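You operate a simulated robot arm through the tools that you are given. There is no shell and no other tool.

The job below is to be done with a simulated robot arm. You get a single attempt, and the scene is never put back.

## Task
Load the blue shaft with a white and a brown core of the framed card's size, then lock it.
Fine: free it first; white core against the stop, brown core against the white one.

It is judged by the outcome, as a careful person would: the job done as asked, and still so three seconds after it is handed in. It fails if anything else is knocked over, pushed out of place, dropped, spilled or broken.

## Robot
A 7-joint arm with a three-finger gripper, fixed in place. Base frame: the origin is at the foot of the arm, x ahead of it, y to its left, z up; the work surface is at about z = 800. Lengths are in mm, angles in degrees, forces in N, time in s.
With the tool pointing down near the work surface it reaches from about 100 to 840 mm from the base axis. Its first joint turns from -166.0 to 166.0 degrees. Payload 2.94 kg.
The tool frame sits at the grasp point between the pads (the TCP): z along the fingers, y along the line on which they close. The tips reach 30 mm beyond it. The gripper opens to 132 mm. The gripper's body begins 107 mm behind the TCP.
Orientation is that of the tool frame in the base frame, as a unit quaternion [w, x, y, z]. With the fingers straight down and closing along the base's y, the tool's x points along the base's -x, its y along +y and its z along -z.

## Interface
- The arm moves only by the tool nudge_tool. Its argument "plan" is a list of rows, each a list of 7 numbers: the shift along the tool's x, y, z in mm, then the turn, a rotation vector about the tool's x, y, z in degrees, then the finger opening in mm, from 0 to 132. In form: [[x, y, z, ax, ay, az, jaw], ...]. A call has 1 to 20 rows; each row shifts and turns the commanded pose from where the row before left it, along the tool's axes as they then stand. Each row takes 0.2 s and may step no farther than 50 mm and 8.6 degrees from the row before; otherwise, or with a gripper value out of range, the whole call is refused. Where a pose cannot be reached the arm comes as near as it can. A force on the tool above 40 N (or 10 N above the force at the start of the call, whichever is more), or a blocked arm, ends the call early, and 0.2 s more pass. Each finger halts on what it meets, pressing with about 36 N; the grip force reading is that of the motor and also rises with nothing between the fingers. The clock runs only during rows and for 0.2 s after the last one: add rows that do not move to give the fingers time. It gives the time, the measured TCP pose, the force on the tool (base axes), the opening and the grip force at its end, in the units of the frame above (readings bear some noise), with the torque about the TCP (base axes, N m) and any sound that the robot's microphone picked up.
- Cameras (640 x 400 px; columns grow to the right, rows downward): "scene" is fixed at [222.2, -643.8, 1539.2]; the picture's right is [0.73, -0.69, 0.00], its down [-0.49, -0.51, -0.71] and it looks along [0.49, 0.51, -0.71] (base axes); focal length 214 px, centre (320, 200). "wrist" rides on the gripper at [72, 3, -144] in the tool frame; the picture's right is [-0.04, 1.00, 0.00], its down [-0.88, -0.04, -0.48] and it looks along [-0.47, -0.02, 0.88] (tool axes); focal length 256 px, centre (320, 200). There is no depth. A picture from a camera that has moved, and an enlarged one, comes with that camera's place and axes in the base frame and with its lens. The place of the scene camera against the robot may be out by one fixed shift of up to 12 mm in any direction.
- capture(camera): a new picture of that camera. It takes no simulated time.
- move_column(by): slides the trunk up (or, below 0, down) by that many mm; the arm rides with it, the base frame stays. It gives what a move gives, with no picture.
- enlarge(camera, box): a new picture of the part [left, top, right, bottom] of that camera's present view, enlarged. It takes no simulated time.
- close_job(): hands the job in; it is judged then, once.

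Places have to be worked out from the pictures, the camera data and where the tool is seen. Open the gripper and draw the arm clear of the work before you hand the job in, unless the task says otherwise.

The tools are called after "Call:" as name(argument=value, ...) on one line, values as JSON. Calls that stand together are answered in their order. nudge_tool: Moves the arm, as the interface text tells. Its arguments: {"type":"object","properties":{"plan":{"type":"array"}},"required":["plan"]} The other tools are called the same way: move_column (by) slides the trunk up or down; capture (camera) takes a picture; enlarge (camera, box) takes an enlarged picture of a part of a camera's view; close_job () hands the job in.

At the start:

```text
time_s: 0.0
tcp_pos: [559.0, -156.5, 1487.0]
tool_rot: [0.0, 0.0, 1.0, 0.0]
ft_force: [0.2, 0.2, -0.3]
torque: [-0.01, 0.03, -0.01]
opening: 132.0
grasp_force: 0.2
trunk travel left (down, up): [-450.0, 90.0]
```

scene: 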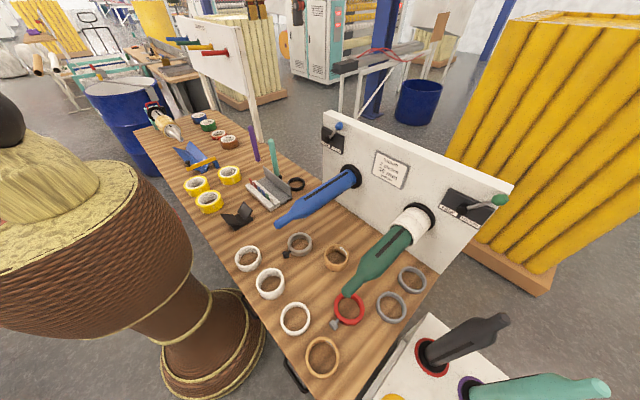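
wrist: 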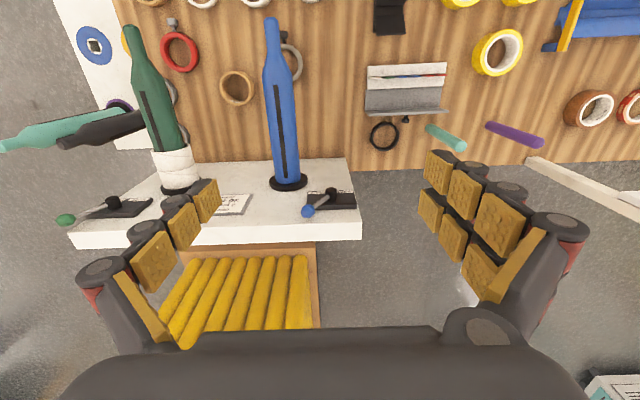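

The scene shows a white panel with a blue and a green shaft, levers at the panel's ends, a framed card between them, and many rings. I'll take enlarged views of the card, levers and rings first.

Call:
enlarge(camera="scene", box=[360, 140, 420, 195])

Call:
enlarge(camera="scene", box=[310, 110, 370, 160])

Call:
enlarge(camera="scene", box=[430, 180, 520, 240])

Call:
enlarge(camera="scene", box=[220, 220, 440, 390])

Call:
enlarge(camera="scene", box=[130, 90, 370, 250])

Call:
enlarge(camera="wrist", box=[180, 160, 380, 260])

```text
7.27 times, centred on (390, 168) of scene
camera zoom: at [222.2, -643.8, 1539.2], right [0.73, -0.69, 0.0], down [-0.49, -0.51, -0.71], along [0.49, 0.51, -0.71], focal length 1560 px, centre (-189, 436)
```

zoom: 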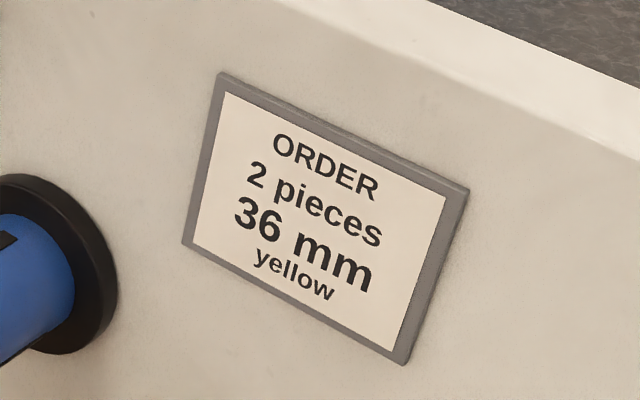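

```text
8.00 times, centred on (340, 135) of scene
camera zoom: at [222.2, -643.8, 1539.2], right [0.73, -0.69, 0.0], down [-0.49, -0.51, -0.71], along [0.49, 0.51, -0.71], focal length 1716 px, centre (160, 720)
```

zoom: 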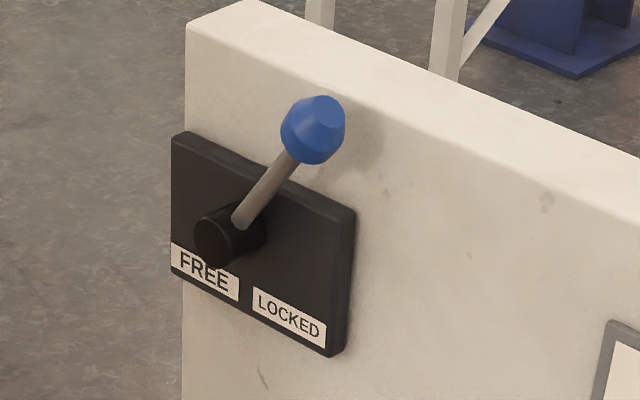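

```text
6.67 times, centred on (475, 210) of scene
camera zoom: at [222.2, -643.8, 1539.2], right [0.73, -0.69, 0.0], down [-0.49, -0.51, -0.71], along [0.49, 0.51, -0.71], focal length 1430 px, centre (-713, 133)
```

zoom: 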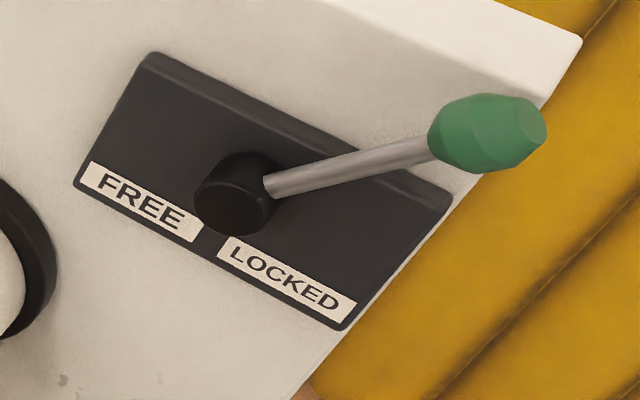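

```text
2.35 times, centred on (330, 305) of scene
camera zoom: at [222.2, -643.8, 1539.2], right [0.73, -0.69, 0.0], down [-0.49, -0.51, -0.71], along [0.49, 0.51, -0.71], focal length 505 px, centre (296, -47)
```

zoom: 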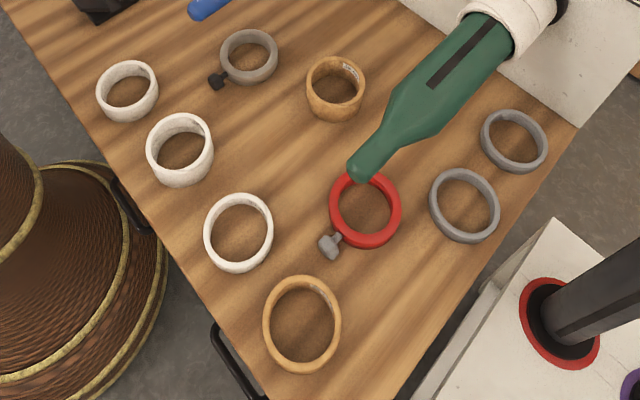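

```text
2.50 times, centred on (250, 170) of scene
camera zoom: at [222.2, -643.8, 1539.2], right [0.73, -0.69, 0.0], down [-0.49, -0.51, -0.71], along [0.49, 0.51, -0.71], focal length 536 px, centre (495, 275)
```

zoom: 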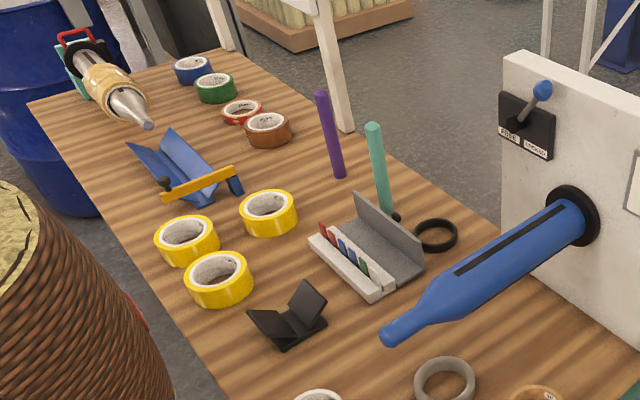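

```text
3.20 times, centred on (280, 210) of wrist
camera zoom: at [486.7, -153.0, 1630.0], right [0.04, 1.0, 0.0], down [0.88, -0.04, 0.48], along [0.47, -0.02, -0.88], focal length 819 px, centre (448, 168)
```

zoom: 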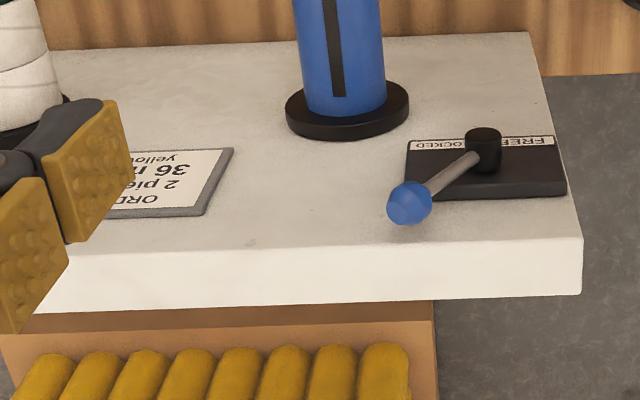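

The card says 36 mm; the blue lever's knob (about [736, -189, 1202] by triangulation) stands over LOCKED. Next I move the wrist camera to look at the loose cores near x≈310, y≈-140…-560 to measure their widths.

Call:
nudge_tool(plan=[[30, -11, 32, 0, 0, 0, 132], [30, -11, 32, 0, 0, 0, 132], [30, -11, 32, 0, 0, 0, 132], [30, -11, 32, 0, 0, 0, 132], [30, -11, 32, 0, 0, 0, 132], [30, -11, 32, 0, 0, 0, 132], [30, -11, 32, 0, 0, 0, 132], [30, -11, 32, 0, 0, 0, 132], [30, -11, 32, 0, 0, 0, 132], [30, -11, 32, 0, 0, 0, 132], [30, -11, 32, 0, 0, 0, 132]])

Call:
capture(camera="wrist")

Call:
capture(camera="scene")

```text
time_s: 2.4
tcp_pos: [229.5, -281.6, 1133.0]
tool_rot: [0.0, 0.0, 1.0, 0.0]
ft_force: [-0.1, -0.8, -0.1]
torque: [0.05, -0.03, -0.03]
opening: 131.8
grasp_force: 0.0
trunk travel left (down, up): [-450.0, 90.0]
```

```text
taken
camera wrist: at [155.8, -277.9, 1276.1], right [0.04, 1.0, 0.0], down [0.88, -0.04, 0.48], along [0.48, -0.02, -0.88], focal length 256 px, centre (320, 200)
```

wrist: 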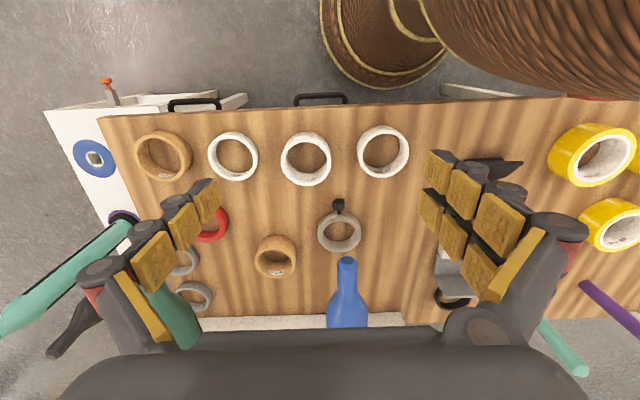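

```text
taken
```

scene: 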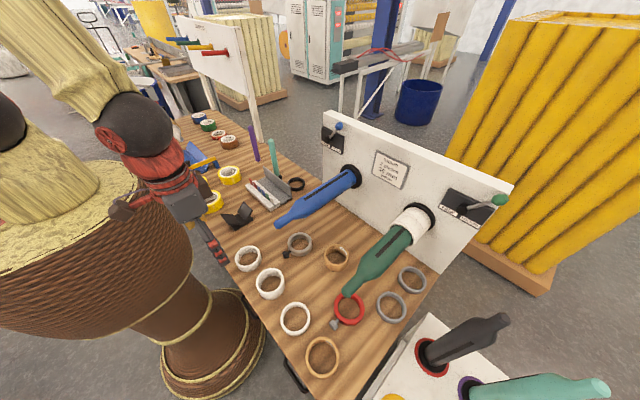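

The arm reached; all cores are visible from the wrist. I enlarge them to compare widths and read prints.

Call:
enlarge(camera="wrist", box=[200, 115, 300, 195])

Call:
enlarge(camera="wrist", box=[270, 115, 420, 195])

Call:
enlarge(camera="wrist", box=[120, 115, 220, 195])

Call:
enlarge(camera="wrist", box=[240, 220, 320, 290])

Call:
enlarge(camera="wrist", box=[300, 190, 390, 260])

Call:
enlarge(camera="scene", box=[300, 230, 380, 280])

Call:
enlarge(camera="scene", box=[225, 235, 325, 340])

```text
5.00 times, centred on (250, 155) of wrist
camera zoom: at [155.8, -277.9, 1276.1], right [0.04, 1.0, 0.0], down [0.88, -0.04, 0.48], along [0.48, -0.02, -0.88], focal length 1280 px, centre (670, 425)
```

zoom: 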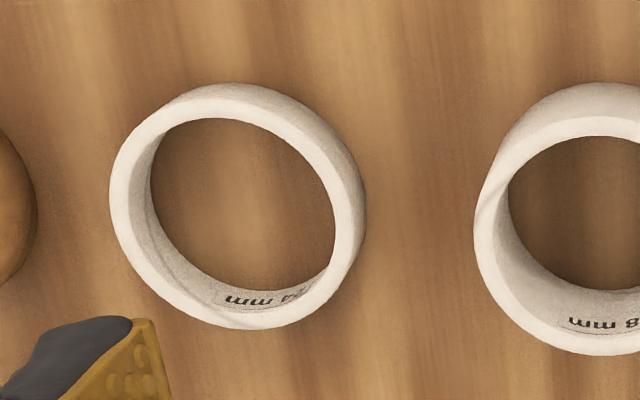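

```text
4.27 times, centred on (345, 155) of wrist
camera zoom: at [155.8, -277.9, 1276.1], right [0.04, 1.0, 0.0], down [0.88, -0.04, 0.48], along [0.48, -0.02, -0.88], focal length 1092 px, centre (213, 392)
```

zoom: 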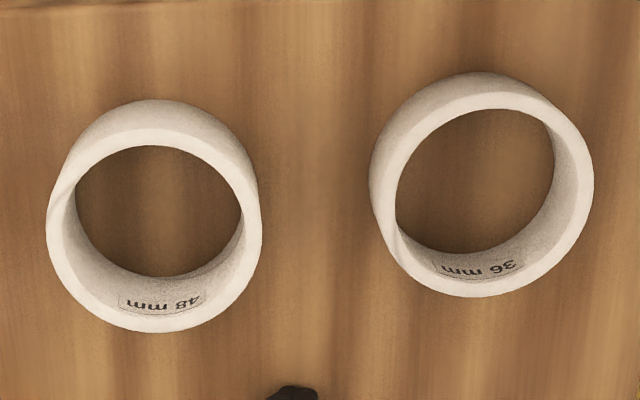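

```text
5.00 times, centred on (170, 155) of wrist
camera zoom: at [155.8, -277.9, 1276.1], right [0.04, 1.0, 0.0], down [0.88, -0.04, 0.48], along [0.48, -0.02, -0.88], focal length 1280 px, centre (1070, 425)
```

zoom: 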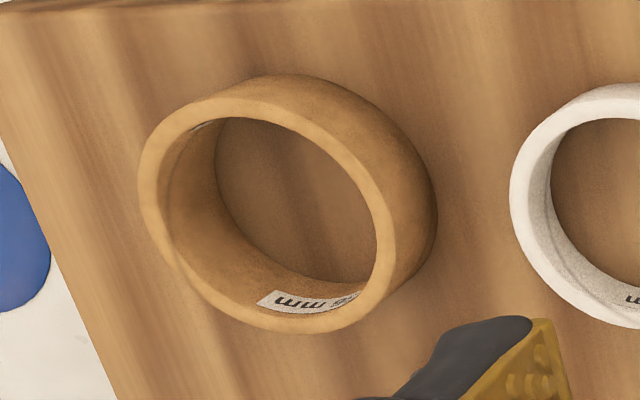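

```text
5.71 times, centred on (280, 255) of wrist
camera zoom: at [155.8, -277.9, 1276.1], right [0.04, 1.0, 0.0], down [0.88, -0.04, 0.48], along [0.48, -0.02, -0.88], focal length 1463 px, centre (549, -114)
```

zoom: 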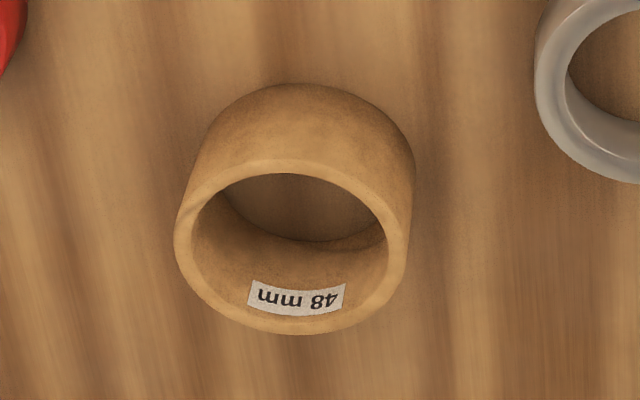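

```text
5.71 times, centred on (345, 225) of wrist
camera zoom: at [155.8, -277.9, 1276.1], right [0.04, 1.0, 0.0], down [0.88, -0.04, 0.48], along [0.48, -0.02, -0.88], focal length 1463 px, centre (177, 57)
```

zoom: 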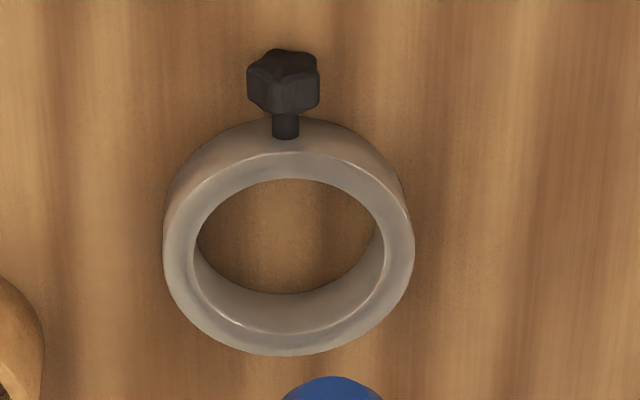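

```text
8.00 times, centred on (340, 255) of scene
camera zoom: at [222.2, -643.8, 1539.2], right [0.73, -0.69, 0.0], down [-0.49, -0.51, -0.71], along [0.49, 0.51, -0.71], focal length 1716 px, centre (160, -240)
```

zoom: 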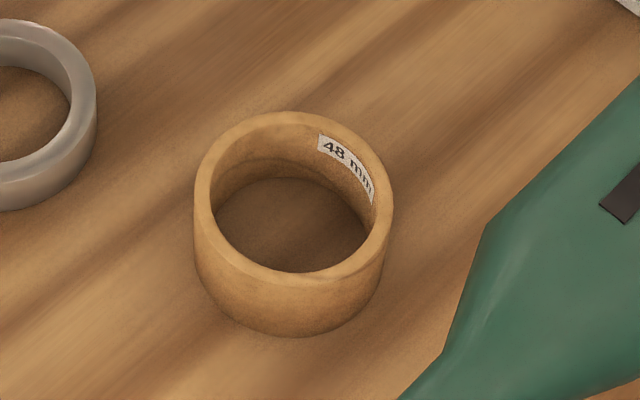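

```text
3.81 times, centred on (275, 288) of scene
camera zoom: at [222.2, -643.8, 1539.2], right [0.73, -0.69, 0.0], down [-0.49, -0.51, -0.71], along [0.49, 0.51, -0.71], focal length 817 px, centre (491, -133)
```

zoom: 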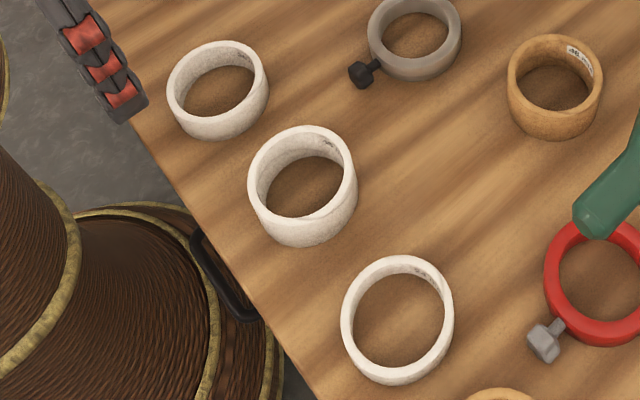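

White cores are marked 24, 48 and 36 mm (the 36 is at about [306,-165]); the brown one under the shafts is 48, the other at about [298,-571] probably 36. I'll first free the shaft: closing the fingers and moving to the -y side of the blue knob at about [736,-189,1202], staying high.

Call:
nudge_tool(plan=[[0, 0, -45, 0, 0, 0, 60], [0, 0, -45, 0, 0, 0, 0], [0, 0, -45, 0, 0, 0, 0], [0, 0, -45, 0, 0, 0, 0], [-46, 3, 0, 0, 0, 0, 0], [-46, 3, 0, 0, 0, 0, 0], [-46, 3, 0, 0, 0, 0, 0], [-46, 3, 0, 0, 0, 0, 0], [-46, 3, 0, 0, 0, 0, 0], [-46, 3, 0, 0, 0, 0, 0], [-46, 3, 0, 0, 0, 0, 0], [-46, 3, 0, 0, 0, 0, 0], [-46, 3, 0, 0, 0, 0, 0], [-46, 3, 0, 0, 0, 0, 0], [-46, 3, 0, 0, 0, 0, 0], [0, 0, 0, 0, 0, 0, 0]])

Call:
capture(camera="wrist")

Call:
enlarge(camera="scene", box=[290, 80, 410, 180])

```text
time_s: 5.8
tcp_pos: [733.6, -247.4, 1317.8]
tool_rot: [0.001, 0.0, 1.0, -0.001]
ft_force: [-1.5, 0.4, 1.4]
torque: [0.03, -0.01, 0.01]
opening: 0.1
grasp_force: 28.4
trunk travel left (down, up): [-450.0, 90.0]
```

```text
taken
camera wrist: at [660.2, -242.3, 1460.5], right [0.04, 1.0, 0.0], down [0.88, -0.04, 0.48], along [0.48, -0.02, -0.88], focal length 256 px, centre (320, 200)
```

wrist: 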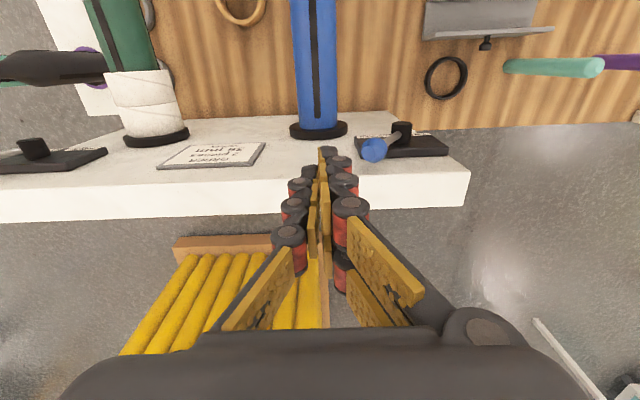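

```text
4.00 times, centred on (350, 130) of scene
camera zoom: at [222.2, -643.8, 1539.2], right [0.73, -0.69, 0.0], down [-0.49, -0.51, -0.71], along [0.49, 0.51, -0.71], focal length 858 px, centre (200, 480)
```

zoom: 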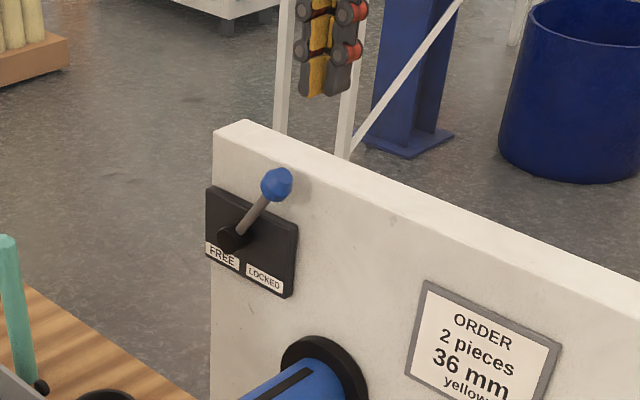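

By the two wrist views the knob is at about [747,-188,1190] and the pivot at [742,-139,1120], so the lever leans toward -y (LOCKED). I lower the closed fingers to the -y side of the knob.

Call:
nudge_tool(plan=[[-10, 0, 38, 0, 0, 0, 0], [0, 0, 38, 0, 0, 0, 0], [0, 0, 37, 0, 0, 0, 0], [0, 0, 0, 0, 0, 0, 0]])

Call:
capture(camera="wrist")

Call:
enlarge(camera="scene", box=[290, 80, 410, 180])

```text
time_s: 6.8
tcp_pos: [745.1, -243.6, 1200.8]
tool_rot: [0.0, 0.0, 1.0, 0.0]
ft_force: [0.2, 0.5, -0.1]
torque: [0.01, -0.05, 0.01]
opening: 0.1
grasp_force: 28.7
trunk travel left (down, up): [-450.0, 90.0]
```

```text
taken
camera wrist: at [672.1, -240.8, 1344.8], right [0.04, 1.0, 0.0], down [0.88, -0.04, 0.48], along [0.48, -0.02, -0.88], focal length 256 px, centre (320, 200)
```

wrist: 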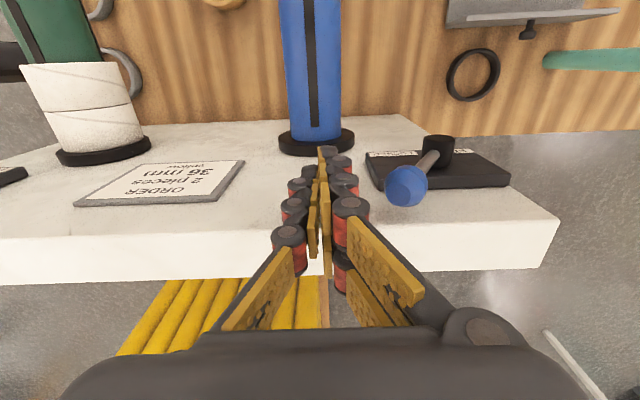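

```text
4.00 times, centred on (350, 130) of scene
camera zoom: at [222.2, -643.8, 1539.2], right [0.73, -0.69, 0.0], down [-0.49, -0.51, -0.71], along [0.49, 0.51, -0.71], focal length 858 px, centre (200, 480)
```

zoom: 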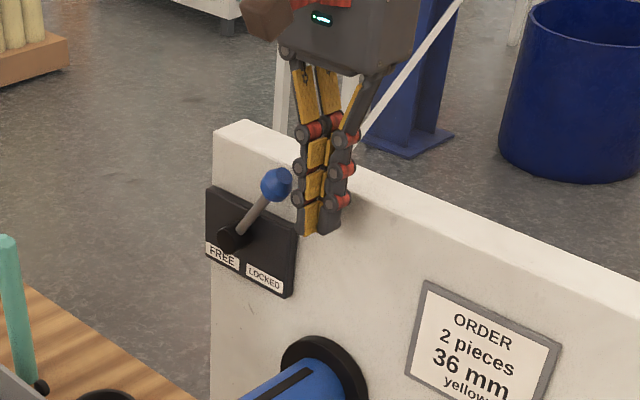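

Fingers are clear, roughly 40 mm on the -y side of the knob. Pushing toward +y to swing the lever to FREE, in steps.

Call:
nudge_tool(plan=[[0, 15, 0, 0, 0, 0, 0], [0, 15, 0, 0, 0, 0, 0], [0, 12, 0, 0, 0, 0, 0], [0, 12, 0, 0, 0, 0, 0], [0, 12, 0, 0, 0, 0, 0], [0, 12, 0, 0, 0, 0, 0], [0, 12, 0, 0, 0, 0, 0]])

Call:
enlarge(camera="scene", box=[290, 80, 410, 180])

Call:
capture(camera="wrist")

```text
time_s: 8.4
tcp_pos: [745.8, -152.3, 1202.5]
tool_rot: [0.0, 0.001, 1.0, 0.0]
ft_force: [-0.4, 0.9, -0.5]
torque: [-0.04, 0.01, 0.03]
opening: 0.0
grasp_force: 28.5
trunk travel left (down, up): [-450.0, 90.0]
```

```text
4.00 times, centred on (350, 130) of scene
camera zoom: at [222.2, -643.8, 1539.2], right [0.73, -0.69, 0.0], down [-0.49, -0.51, -0.71], along [0.49, 0.51, -0.71], focal length 858 px, centre (200, 480)
```

zoom: 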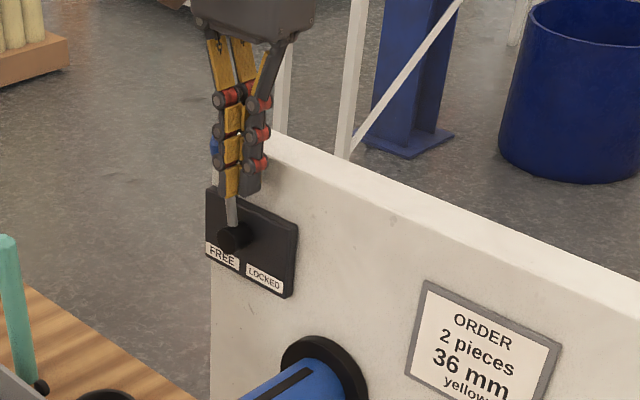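

```text
taken
camera wrist: at [672.3, -149.4, 1344.7], right [0.04, 1.0, 0.0], down [0.88, -0.04, 0.47], along [0.47, -0.02, -0.88], focal length 256 px, centre (320, 200)
```

wrist: 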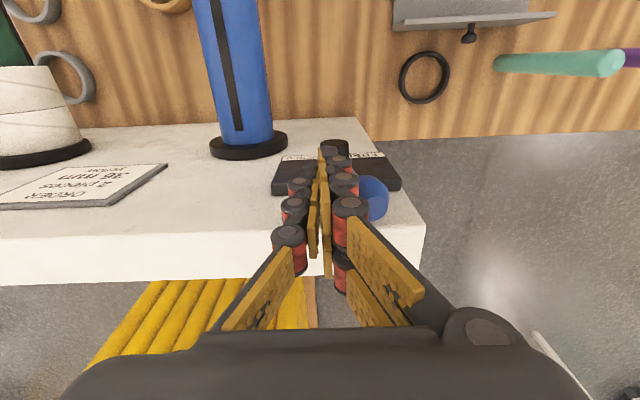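

The lever moves easily and is past vertical. I keep pushing toward +y until it meets its end stop.

Call:
nudge_tool(plan=[[0, 8, 0, 0, 0, 0, 0], [0, 8, 0, 0, 0, 0, 0], [0, 8, 0, 0, 0, 0, 0], [0, 6, 0, 0, 0, 0, 0], [0, 6, 0, 0, 0, 0, 0]])

Call:
enlarge(camera="scene", box=[290, 80, 410, 180])

Call:
capture(camera="wrist")

```text
time_s: 9.6
tcp_pos: [746.9, -118.7, 1203.5]
tool_rot: [0.0, 0.0, 1.0, 0.0]
ft_force: [0.4, 0.0, 0.4]
torque: [0.02, -0.04, -0.02]
opening: 0.1
grasp_force: 28.3
trunk travel left (down, up): [-450.0, 90.0]
```

```text
4.00 times, centred on (350, 130) of scene
camera zoom: at [222.2, -643.8, 1539.2], right [0.73, -0.69, 0.0], down [-0.49, -0.51, -0.71], along [0.49, 0.51, -0.71], focal length 858 px, centre (200, 480)
```

zoom: 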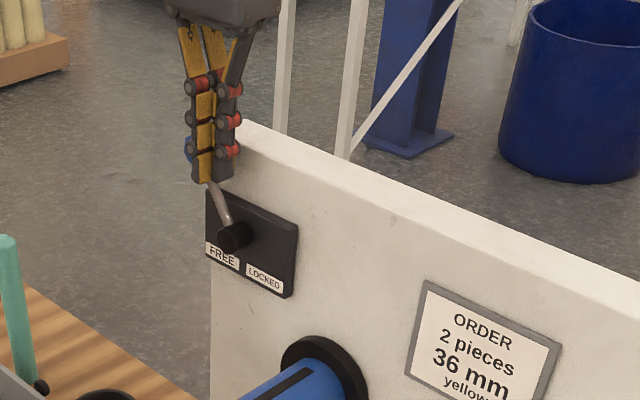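

```text
taken
camera wrist: at [672.7, -114.9, 1345.6], right [0.04, 1.0, 0.0], down [0.88, -0.04, 0.47], along [0.47, -0.02, -0.88], focal length 256 px, centre (320, 200)
```

wrist: 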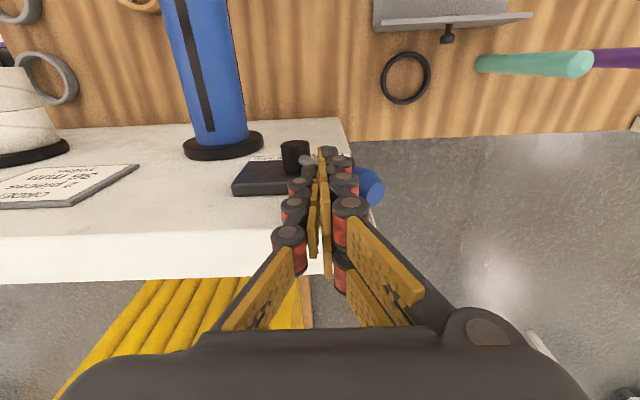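

Still no resistance; knob is near y≈-85. Continuing a bit further in small steps to find the stop.

Call:
nudge_tool(plan=[[0, 5, 0, 0, 0, 0, 0], [0, 5, 0, 0, 0, 0, 0], [0, 4, 0, 0, 0, 0, 0], [0, 4, 0, 0, 0, 0, 0]])

Call:
enlarge(camera="scene", box=[290, 80, 410, 180])

```text
time_s: 10.4
tcp_pos: [746.4, -116.0, 1202.9]
tool_rot: [0.003, 0.001, 1.0, -0.004]
ft_force: [3.5, -31.4, -3.6]
torque: [-0.42, -0.12, -0.07]
opening: 0.3
grasp_force: 29.1
trunk travel left (down, up): [-450.0, 90.0]
stopped in row 3: the force on the tool passed its limit at 44 N (the readings are from after the stop); the commanded pose is now the measured one
```

```text
4.00 times, centred on (350, 130) of scene
camera zoom: at [222.2, -643.8, 1539.2], right [0.73, -0.69, 0.0], down [-0.49, -0.51, -0.71], along [0.49, 0.51, -0.71], focal length 858 px, centre (200, 480)
```

zoom: 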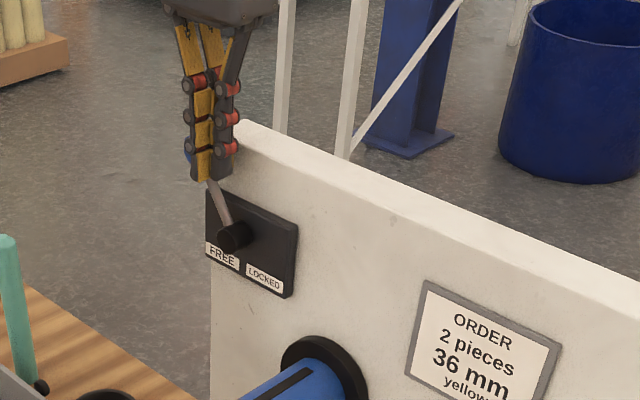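

The stop was met (force 44 N, lever leaning to FREE). I back off toward -y, rise, and check the lever.

Call:
nudge_tool(plan=[[0, -15, 0, 0, 0, 0, 0], [0, -25, 0, 0, 0, 0, 0], [0, -10, -40, 0, 0, 0, 0], [0, 0, -45, 0, 0, 0, 0], [0, 0, -45, 0, 0, 0, 0]])

Call:
capture(camera="wrist")

Call:
enlarge(camera="scene", box=[290, 80, 410, 180])

Call:
enlarge(camera="scene", box=[260, 150, 380, 240])

```text
time_s: 11.6
tcp_pos: [744.3, -156.8, 1334.4]
tool_rot: [0.002, 0.0, 1.0, -0.003]
ft_force: [-1.4, 0.0, -0.5]
torque: [-0.07, -0.05, 0.0]
opening: 0.2
grasp_force: 28.6
trunk travel left (down, up): [-450.0, 90.0]
```

```text
taken
camera wrist: at [669.5, -153.8, 1476.3], right [0.04, 1.0, -0.01], down [0.88, -0.04, 0.48], along [0.48, -0.03, -0.88], focal length 256 px, centre (320, 200)
```

wrist: 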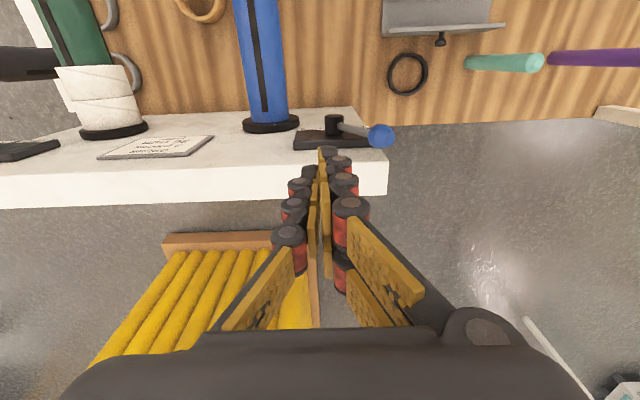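

```text
4.00 times, centred on (350, 130) of scene
camera zoom: at [222.2, -643.8, 1539.2], right [0.73, -0.69, 0.0], down [-0.49, -0.51, -0.71], along [0.49, 0.51, -0.71], focal length 858 px, centre (200, 480)
```

zoom: 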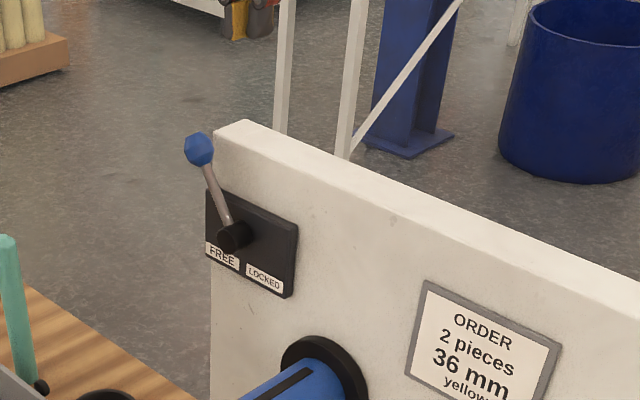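

```text
4.44 times, centred on (320, 195) of scene
camera zoom: at [222.2, -643.8, 1539.2], right [0.73, -0.69, 0.0], down [-0.49, -0.51, -0.71], along [0.49, 0.51, -0.71], focal length 953 px, centre (320, 222)
```

zoom: 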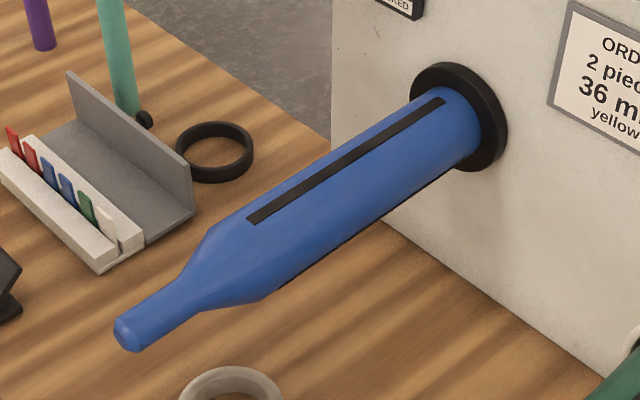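

The lever is now at FREE. Next I calibrate the shaft: by the wrist views its axis is about y=-250, z≈990; I'll probe its top gently with closed fingertips at x≈640.

Call:
nudge_tool(plan=[[35, -30, 0, 0, 0, 0, 0], [35, -30, 0, 0, 0, 0, 0], [35, -33, 30, 0, 0, 0, 0], [0, 0, 45, 0, 0, 0, 0], [0, 0, 45, 0, 0, 0, 0], [0, 0, 45, 0, 0, 0, 0], [0, 0, 45, 0, 0, 0, 0], [0, 0, 40, 0, 0, 0, 0], [0, 0, 0, 0, 0, 0, 0]])

Call:
enlarge(camera="scene", box=[260, 100, 400, 240])

Call:
capture(camera="wrist")

```text
refused: row 3 steps farther than a row can; nothing moved
```

```text
2.86 times, centred on (330, 170) of scene
camera zoom: at [222.2, -643.8, 1539.2], right [0.73, -0.69, 0.0], down [-0.49, -0.51, -0.71], along [0.49, 0.51, -0.71], focal length 613 px, centre (291, 286)
```

zoom: 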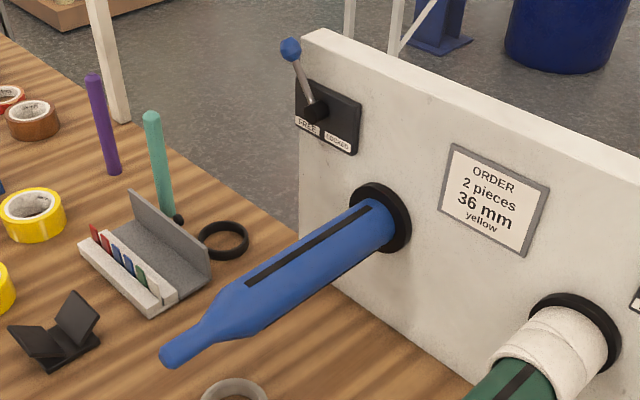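

```text
taken
camera wrist: at [669.5, -153.8, 1476.3], right [0.04, 1.0, -0.01], down [0.88, -0.04, 0.48], along [0.48, -0.03, -0.88], focal length 256 px, centre (320, 200)
```

wrist: 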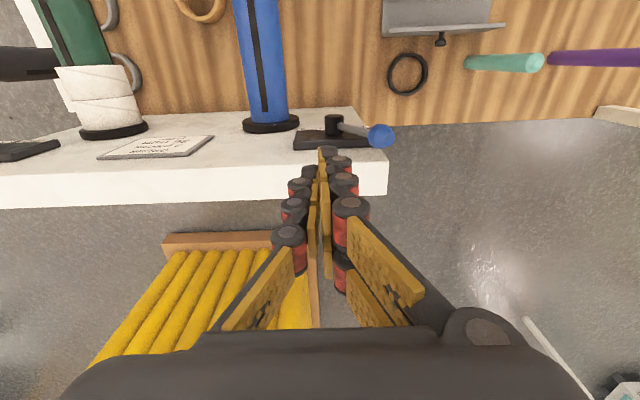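

A row was slightly too long, so nothing moved; I repeat it with shorter rows.

Call:
nudge_tool(plan=[[35, -30, 0, 0, 0, 0, 0], [35, -30, 0, 0, 0, 0, 0], [30, -33, 0, 0, 0, 0, 0], [0, 0, 45, 0, 0, 0, 0], [0, 0, 45, 0, 0, 0, 0], [0, 0, 45, 0, 0, 0, 0], [0, 0, 45, 0, 0, 0, 0], [0, 0, 45, 0, 0, 0, 0], [0, 0, 25, 0, 0, 0, 0], [0, 0, 0, 0, 0, 0, 0]])

Call:
enlarge(camera="scene", box=[260, 100, 400, 240])

Call:
capture(camera="wrist")

```text
time_s: 13.8
tcp_pos: [647.1, -250.9, 1085.2]
tool_rot: [0.003, 0.0, 1.0, -0.002]
ft_force: [-0.2, -0.9, -0.2]
torque: [0.01, 0.0, 0.04]
opening: 0.0
grasp_force: 28.4
trunk travel left (down, up): [-450.0, 90.0]
```

```text
2.86 times, centred on (330, 170) of scene
camera zoom: at [222.2, -643.8, 1539.2], right [0.73, -0.69, 0.0], down [-0.49, -0.51, -0.71], along [0.49, 0.51, -0.71], focal length 613 px, centre (291, 286)
```

zoom: 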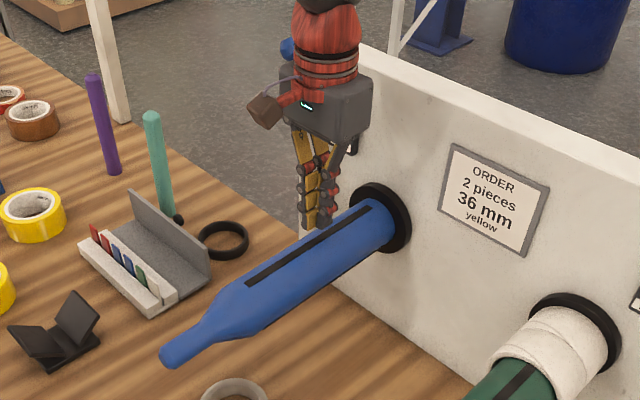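

```text
taken
camera wrist: at [572.3, -247.1, 1227.4], right [0.04, 1.0, -0.01], down [0.88, -0.04, 0.48], along [0.48, -0.03, -0.88], focal length 256 px, centre (320, 200)
```

wrist: 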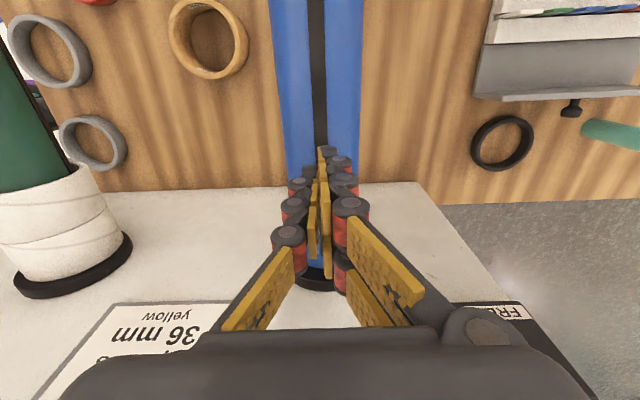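

The fingers are directly over the shaft's black strip, so the axis is at y≈-250. Now I descend in small steps until light contact.

Call:
nudge_tool(plan=[[0, 0, 5, 0, 0, 0, 0], [0, 0, 5, 0, 0, 0, 0], [0, 0, 5, 0, 0, 0, 0], [0, 0, 4, 0, 0, 0, 0], [0, 0, 2, 0, 0, 0, 0], [0, 0, 2, 0, 0, 0, 0], [0, 0, 2, 0, 0, 0, 0], [0, 0, 2, 0, 0, 0, 0], [0, 0, 2, 0, 0, 0, 0], [0, 0, 2, 0, 0, 0, 0], [0, 0, 2, 0, 0, 0, 0], [0, 0, 2, 0, 0, 0, 0], [0, 0, 2, 0, 0, 0, 0], [0, 0, 2, 0, 0, 0, 0], [0, 0, 2, 0, 0, 0, 0], [0, 0, 2, 0, 0, 0, 0], [0, 0, 2, 0, 0, 0, 0], [0, 0, 2, 0, 0, 0, 0]])

```text
time_s: 16.0
tcp_pos: [648.6, -253.4, 1060.1]
tool_rot: [0.007, 0.0, 1.0, -0.004]
ft_force: [-10.1, 4.2, 19.4]
torque: [0.18, 0.68, -0.05]
opening: 0.0
grasp_force: 27.9
trunk travel left (down, up): [-450.0, 90.0]
stopped in row 11: the force on the tool passed its limit at 42 N (the readings are from after the stop); the commanded pose is now the measured one
```

Contact at TCP z≈1060, so the shaft's top is at z≈1030. Now I raise, open, straddle the shaft and close lightly to measure its diameter and lateral centre.

Call:
nudge_tool(plan=[[0, 0, -20, 0, 0, 0, 60], [0, 0, -10, 0, 0, 0, 110], [0, 0, 0, 0, 0, 0, 110], [0, 0, 0, 0, 0, 0, 110], [0, 0, 0, 0, 0, 0, 110], [0, 0, 0, 0, 0, 0, 110], [0, 0, 0, 0, 0, 0, 110], [0, 0, 25, 0, 0, 0, 110], [0, 0, 30, 0, 0, 0, 110], [0, 0, 35, 0, 0, 0, 110], [0, 0, 0, 0, 0, 0, 110], [0, 0, 0, 0, 0, 0, 84], [0, 0, 0, 0, 0, 0, 80], [0, 0, 0, 0, 0, 0, 76], [0, 0, 0, 0, 0, 0, 76], [0, 0, 0, 0, 0, 0, 76]])

Call:
capture(camera="wrist")

Call:
enlarge(camera="scene", box=[260, 100, 400, 240])

```text
time_s: 19.4
tcp_pos: [651.0, -254.5, 997.4]
tool_rot: [0.006, 0.0, 1.0, -0.003]
ft_force: [0.5, -0.5, -0.6]
torque: [0.01, 0.02, -0.03]
opening: 76.2
grasp_force: 0.0
trunk travel left (down, up): [-450.0, 90.0]
```

```text
taken
camera wrist: at [576.0, -249.7, 1140.0], right [0.04, 1.0, -0.01], down [0.87, -0.03, 0.48], along [0.48, -0.03, -0.87], focal length 256 px, centre (320, 200)
```

wrist: 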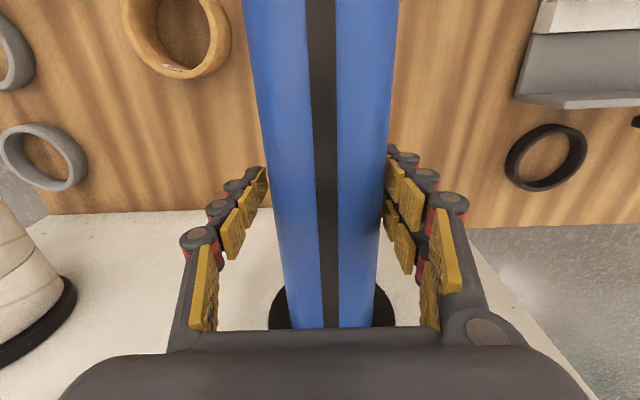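

```text
2.86 times, centred on (330, 170) of scene
camera zoom: at [222.2, -643.8, 1539.2], right [0.73, -0.69, 0.0], down [-0.49, -0.51, -0.71], along [0.49, 0.51, -0.71], focal length 613 px, centre (291, 286)
```

zoom: 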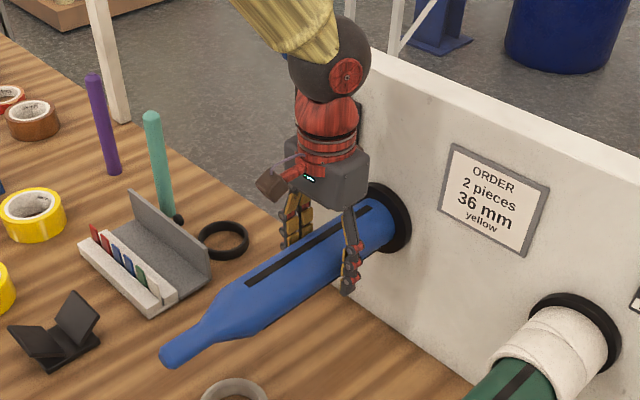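

No contact at 76 mm opening; I keep closing a millimetre or two at a time and watch forces.

Call:
nudge_tool(plan=[[0, 4, 0, 0, 0, 0, 76], [0, 0, 0, 0, 0, 0, 74], [0, 0, 0, 0, 0, 0, 72], [0, 0, 0, 0, 0, 0, 70], [0, 0, 0, 0, 0, 0, 68], [0, 0, 0, 0, 0, 0, 66], [0, 0, 0, 0, 0, 0, 66]])

```text
time_s: 21.0
tcp_pos: [651.6, -250.4, 997.0]
tool_rot: [0.005, 0.001, 1.0, -0.003]
ft_force: [-0.3, 1.3, 1.2]
torque: [0.03, 0.0, 0.03]
opening: 67.2
grasp_force: 0.2
trunk travel left (down, up): [-450.0, 90.0]
```

Call:
nudge_tool(plan=[[0, 0, 0, 0, 0, 0, 66], [0, 0, 0, 0, 0, 0, 64], [0, 0, 0, 0, 0, 0, 62], [0, 0, 0, 0, 0, 0, 62]])

```text
time_s: 22.0
tcp_pos: [650.8, -250.0, 998.3]
tool_rot: [0.006, -0.001, 1.0, -0.004]
ft_force: [0.5, 4.3, 1.6]
torque: [0.09, 0.04, -0.03]
opening: 66.4
grasp_force: 37.8
trunk travel left (down, up): [-450.0, 90.0]
```

The fingers closed on the shaft at 66 mm with little side force: axis at y≈-250, z≈997, diameter 66. I release, rise, and move back to a clear spot to reorient the tool for picking the white 36 mm core.

Call:
nudge_tool(plan=[[0, 0, 0, 0, 0, 0, 110], [0, 0, 0, 0, 0, 0, 110], [0, 0, 0, 0, 0, 0, 110], [0, 0, -45, 0, 0, 0, 110], [0, 0, -45, 0, 0, 0, 110], [0, 0, -45, 0, 0, 0, 110], [0, 0, -45, 0, 0, 0, 110], [0, 0, -45, 0, 0, 0, 110], [45, 15, 0, 0, 0, 0, 110], [45, 15, 0, 0, 0, 0, 110], [45, 15, 0, 0, 0, 0, 110], [45, 15, 0, 0, 0, 0, 110], [45, 15, 0, 0, 0, 0, 110], [45, 15, 0, 0, 0, 0, 110], [0, 0, 0, 0, 0, 0, 110]])

Call:
nudge_tool(plan=[[0, 0, 0, 0, 0, -8, 110], [0, 0, 0, 0, 0, -8, 110], [0, 0, 0, 0, 0, -8, 110], [0, 0, 0, 0, 0, -8, 110], [0, 0, 0, 0, 0, -8, 110], [0, 0, 0, 0, 0, -8, 110], [0, 0, 0, 0, 0, -8, 110], [0, 0, 0, 0, 0, -8, 110], [0, 0, 0, 0, 0, -8, 110], [0, 0, 0, 0, 0, -8, 110], [0, 0, 0, 0, 0, -8, 110], [0, 0, 0, 0, 0, -2, 110], [0, 0, 0, 0, 0, 0, 110]])

Call:
capture(camera="wrist")

Call:
capture(camera="scene")

```text
time_s: 25.2
tcp_pos: [378.5, -158.9, 1219.3]
tool_rot: [0.004, 0.0, 1.0, -0.004]
ft_force: [0.8, 0.3, -0.5]
torque: [0.0, -0.01, -0.01]
opening: 109.9
grasp_force: 0.1
trunk travel left (down, up): [-450.0, 90.0]
```

```text
time_s: 28.0
tcp_pos: [377.4, -158.6, 1219.3]
tool_rot: [-0.001, 0.708, -0.706, 0.006]
ft_force: [0.3, 0.4, 0.5]
torque: [0.01, 0.03, 0.0]
opening: 110.1
grasp_force: 0.1
trunk travel left (down, up): [-450.0, 90.0]
```

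```text
taken
camera wrist: at [371.9, -228.6, 1361.9], right [-1.0, 0.04, -0.01], down [0.03, 0.88, 0.47], along [0.03, 0.47, -0.88], focal length 256 px, centre (320, 200)
```

wrist: 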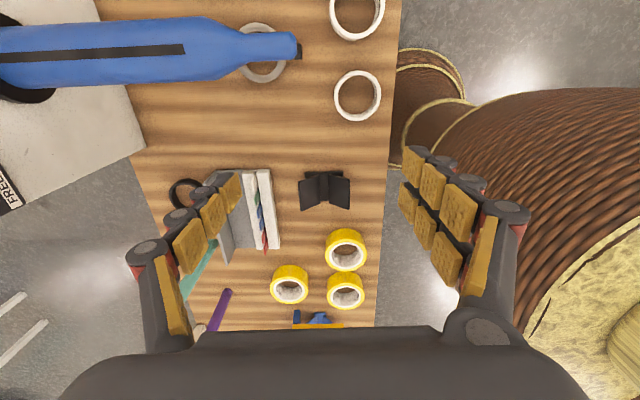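

```text
taken
```

scene: 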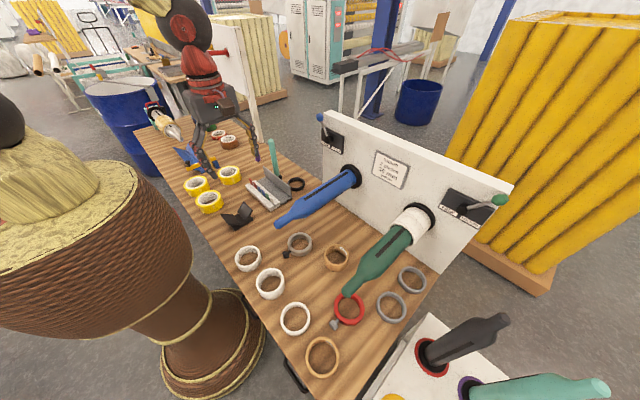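

The yaw worked; the camera is now on the -y side. Next I tilt the tool by 60° so that the fingers point toward -y and 30° below horizontal.

Call:
nudge_tool(plan=[[0, 0, 0, 0, 7.5, 0, 110], [0, 0, 0, 0, 7.5, 0, 110], [0, 0, 0, 0, 7.5, 0, 110], [0, 0, 0, 0, 7.5, 0, 110], [0, 0, 0, 0, 7.5, 0, 110], [0, 0, 0, 0, 7.5, 0, 110], [0, 0, 0, 0, 7.5, 0, 110], [0, 0, 0, 0, 7.5, 0, 110], [0, 0, 0, 0, 0, 0, 110]])

Call:
capture(camera="wrist")

Call:
capture(camera="scene")

```text
time_s: 30.0
tcp_pos: [376.7, -159.0, 1219.4]
tool_rot: [-0.354, -0.608, 0.613, -0.36]
ft_force: [-0.1, 0.7, 0.4]
torque: [-0.01, 0.02, 0.02]
opening: 109.9
grasp_force: 0.1
trunk travel left (down, up): [-450.0, 90.0]
```

```text
taken
camera wrist: at [371.8, -68.8, 1351.5], right [-1.0, 0.02, -0.05], down [0.04, 0.85, -0.53], along [0.03, -0.53, -0.85], focal length 256 px, centre (320, 200)
```

wrist: 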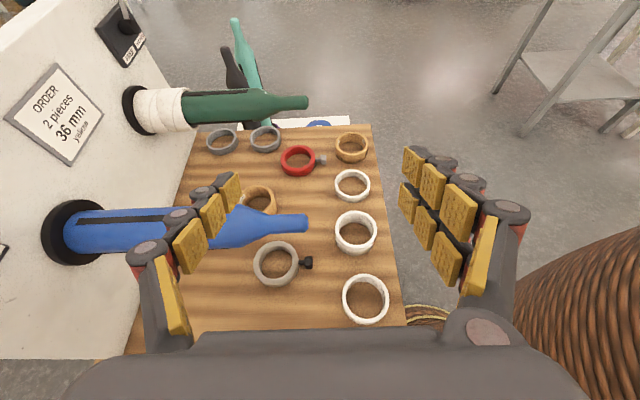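

```text
taken
```

scene: 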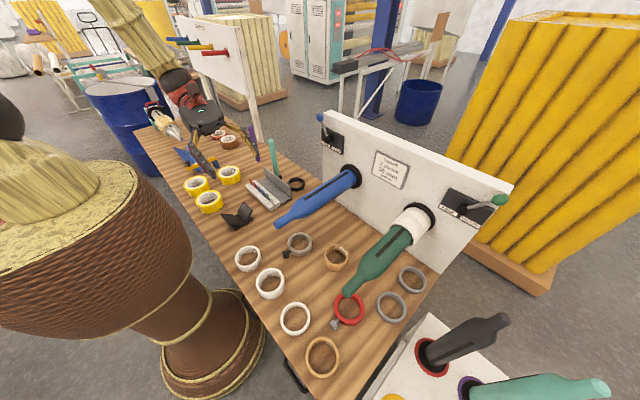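

The pose is as wished (z_tool≈[0,-0.87,-0.49]). I enlarge the white 36 mm core to refine its place.

Call:
enlarge(camera="wrist", box=[326, 265, 406, 335])

Call:
enlarge(camera="wrist", box=[320, 120, 390, 180])

```text
5.71 times, centred on (366, 300) of wrist
camera zoom: at [371.8, -68.8, 1351.5], right [-1.0, 0.02, -0.05], down [0.04, 0.85, -0.53], along [0.03, -0.53, -0.85], focal length 1463 px, centre (57, -371)
```

zoom: 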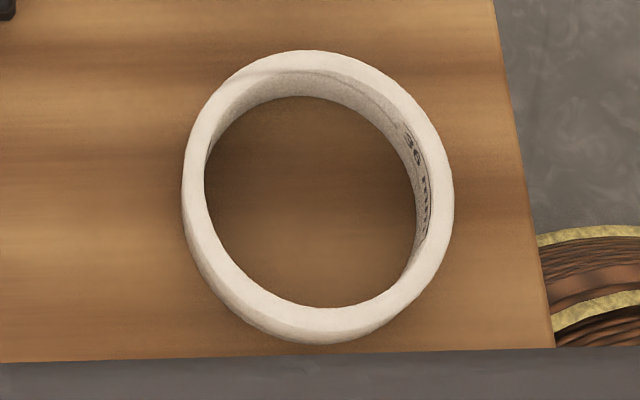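

```text
6.67 times, centred on (355, 150) of wrist
camera zoom: at [371.8, -68.8, 1351.5], right [-1.0, 0.02, -0.05], down [0.04, 0.85, -0.53], along [0.03, -0.53, -0.85], focal length 1707 px, centre (87, 533)
```

zoom: 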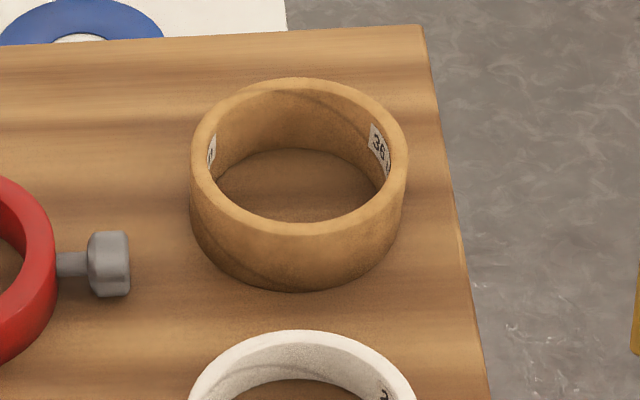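

The brown core reads 36, good, at about [299,-568]. The white 36 core is at [306,-166], OD≈87. I move to a standoff 120 mm back along the finger direction: [306,-46,887].

Call:
nudge_tool(plan=[[-43, 9.3, 8, 0, 0, 0, 110], [-43, 9.3, 8, 0, 0, 0, 110], [-43, 9.3, 8, 0, 0, 0, 110], [-43, 9.3, 8, 0, 0, 0, 110], [-43, 9.3, 8, 0, 0, 0, 110], [-43, 9.3, 8, 0, 0, 0, 110], [-43, 9.3, 8, 0, 0, 0, 110], [-43, 9.3, 8, 0, 0, 0, 110], [0, 0, 0, 0, 0, 0, 110]])

Call:
capture(camera="wrist")

Call:
capture(camera="scene")

```text
time_s: 32.0
tcp_pos: [308.9, -44.8, 885.2]
tool_rot: [-0.352, -0.61, 0.613, -0.359]
ft_force: [0.1, -0.8, 0.0]
torque: [-0.01, 0.01, 0.01]
opening: 109.9
grasp_force: 0.0
trunk travel left (down, up): [-450.0, 90.0]
```

```text
taken
camera wrist: at [302.3, 45.7, 1017.9], right [-1.0, 0.02, -0.05], down [0.04, 0.85, -0.53], along [0.03, -0.53, -0.85], focal length 256 px, centre (320, 200)
```

wrist: 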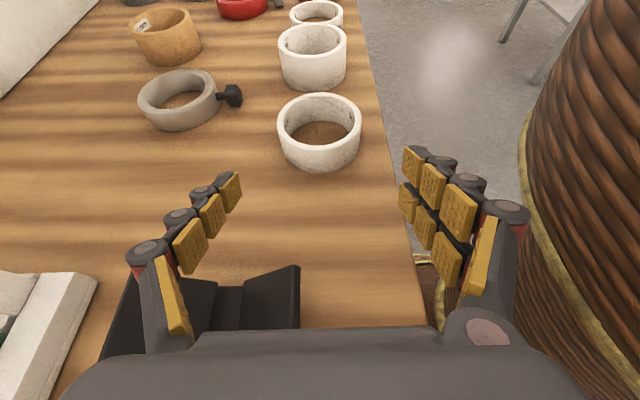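

```text
taken
```

scene: 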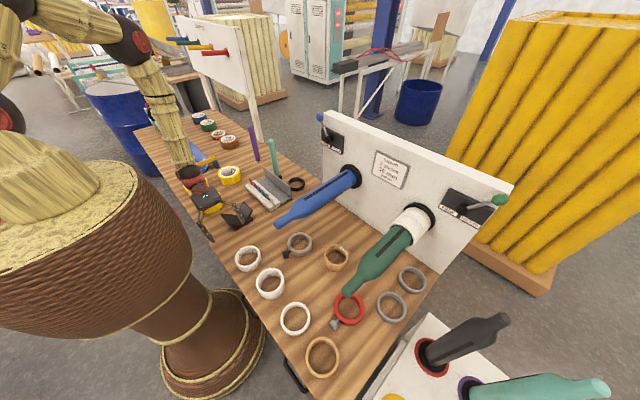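

Aligned in x; the black stand lies near the +x finger, so I check its clearance from the scene camera before advancing.

Call:
enlarge(camera="scene", box=[170, 160, 290, 260])

```text
4.00 times, centred on (230, 210) of scene
camera zoom: at [222.2, -643.8, 1539.2], right [0.73, -0.69, 0.0], down [-0.49, -0.51, -0.71], along [0.49, 0.51, -0.71], focal length 858 px, centre (680, 160)
```

zoom: 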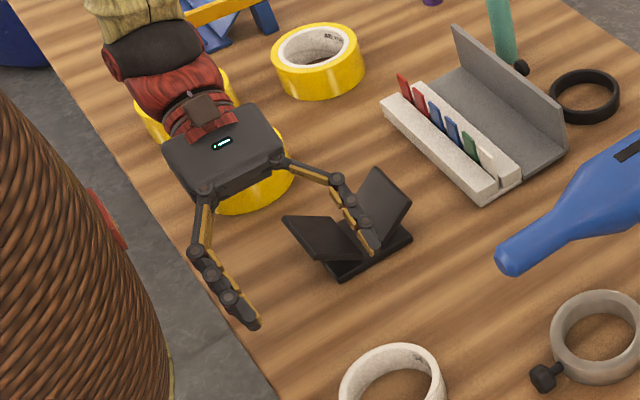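

Call:
enlarge(camera="wrist", box=[80, 220, 320, 370])

```text
2.67 times, centred on (200, 295) of wrist
camera zoom: at [302.3, 45.7, 1017.9], right [-1.0, 0.02, -0.05], down [0.04, 0.85, -0.53], along [0.03, -0.53, -0.85], focal length 683 px, centre (640, -53)
```

zoom: 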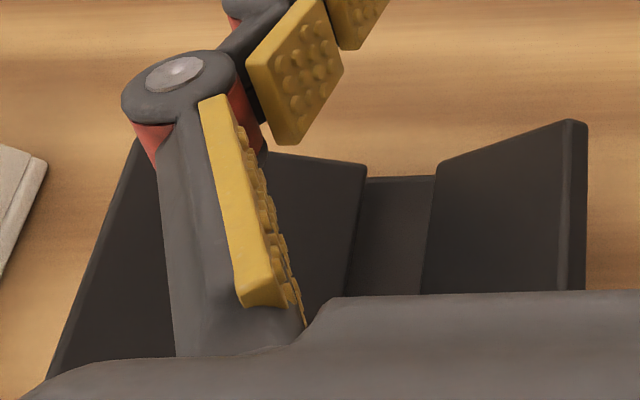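

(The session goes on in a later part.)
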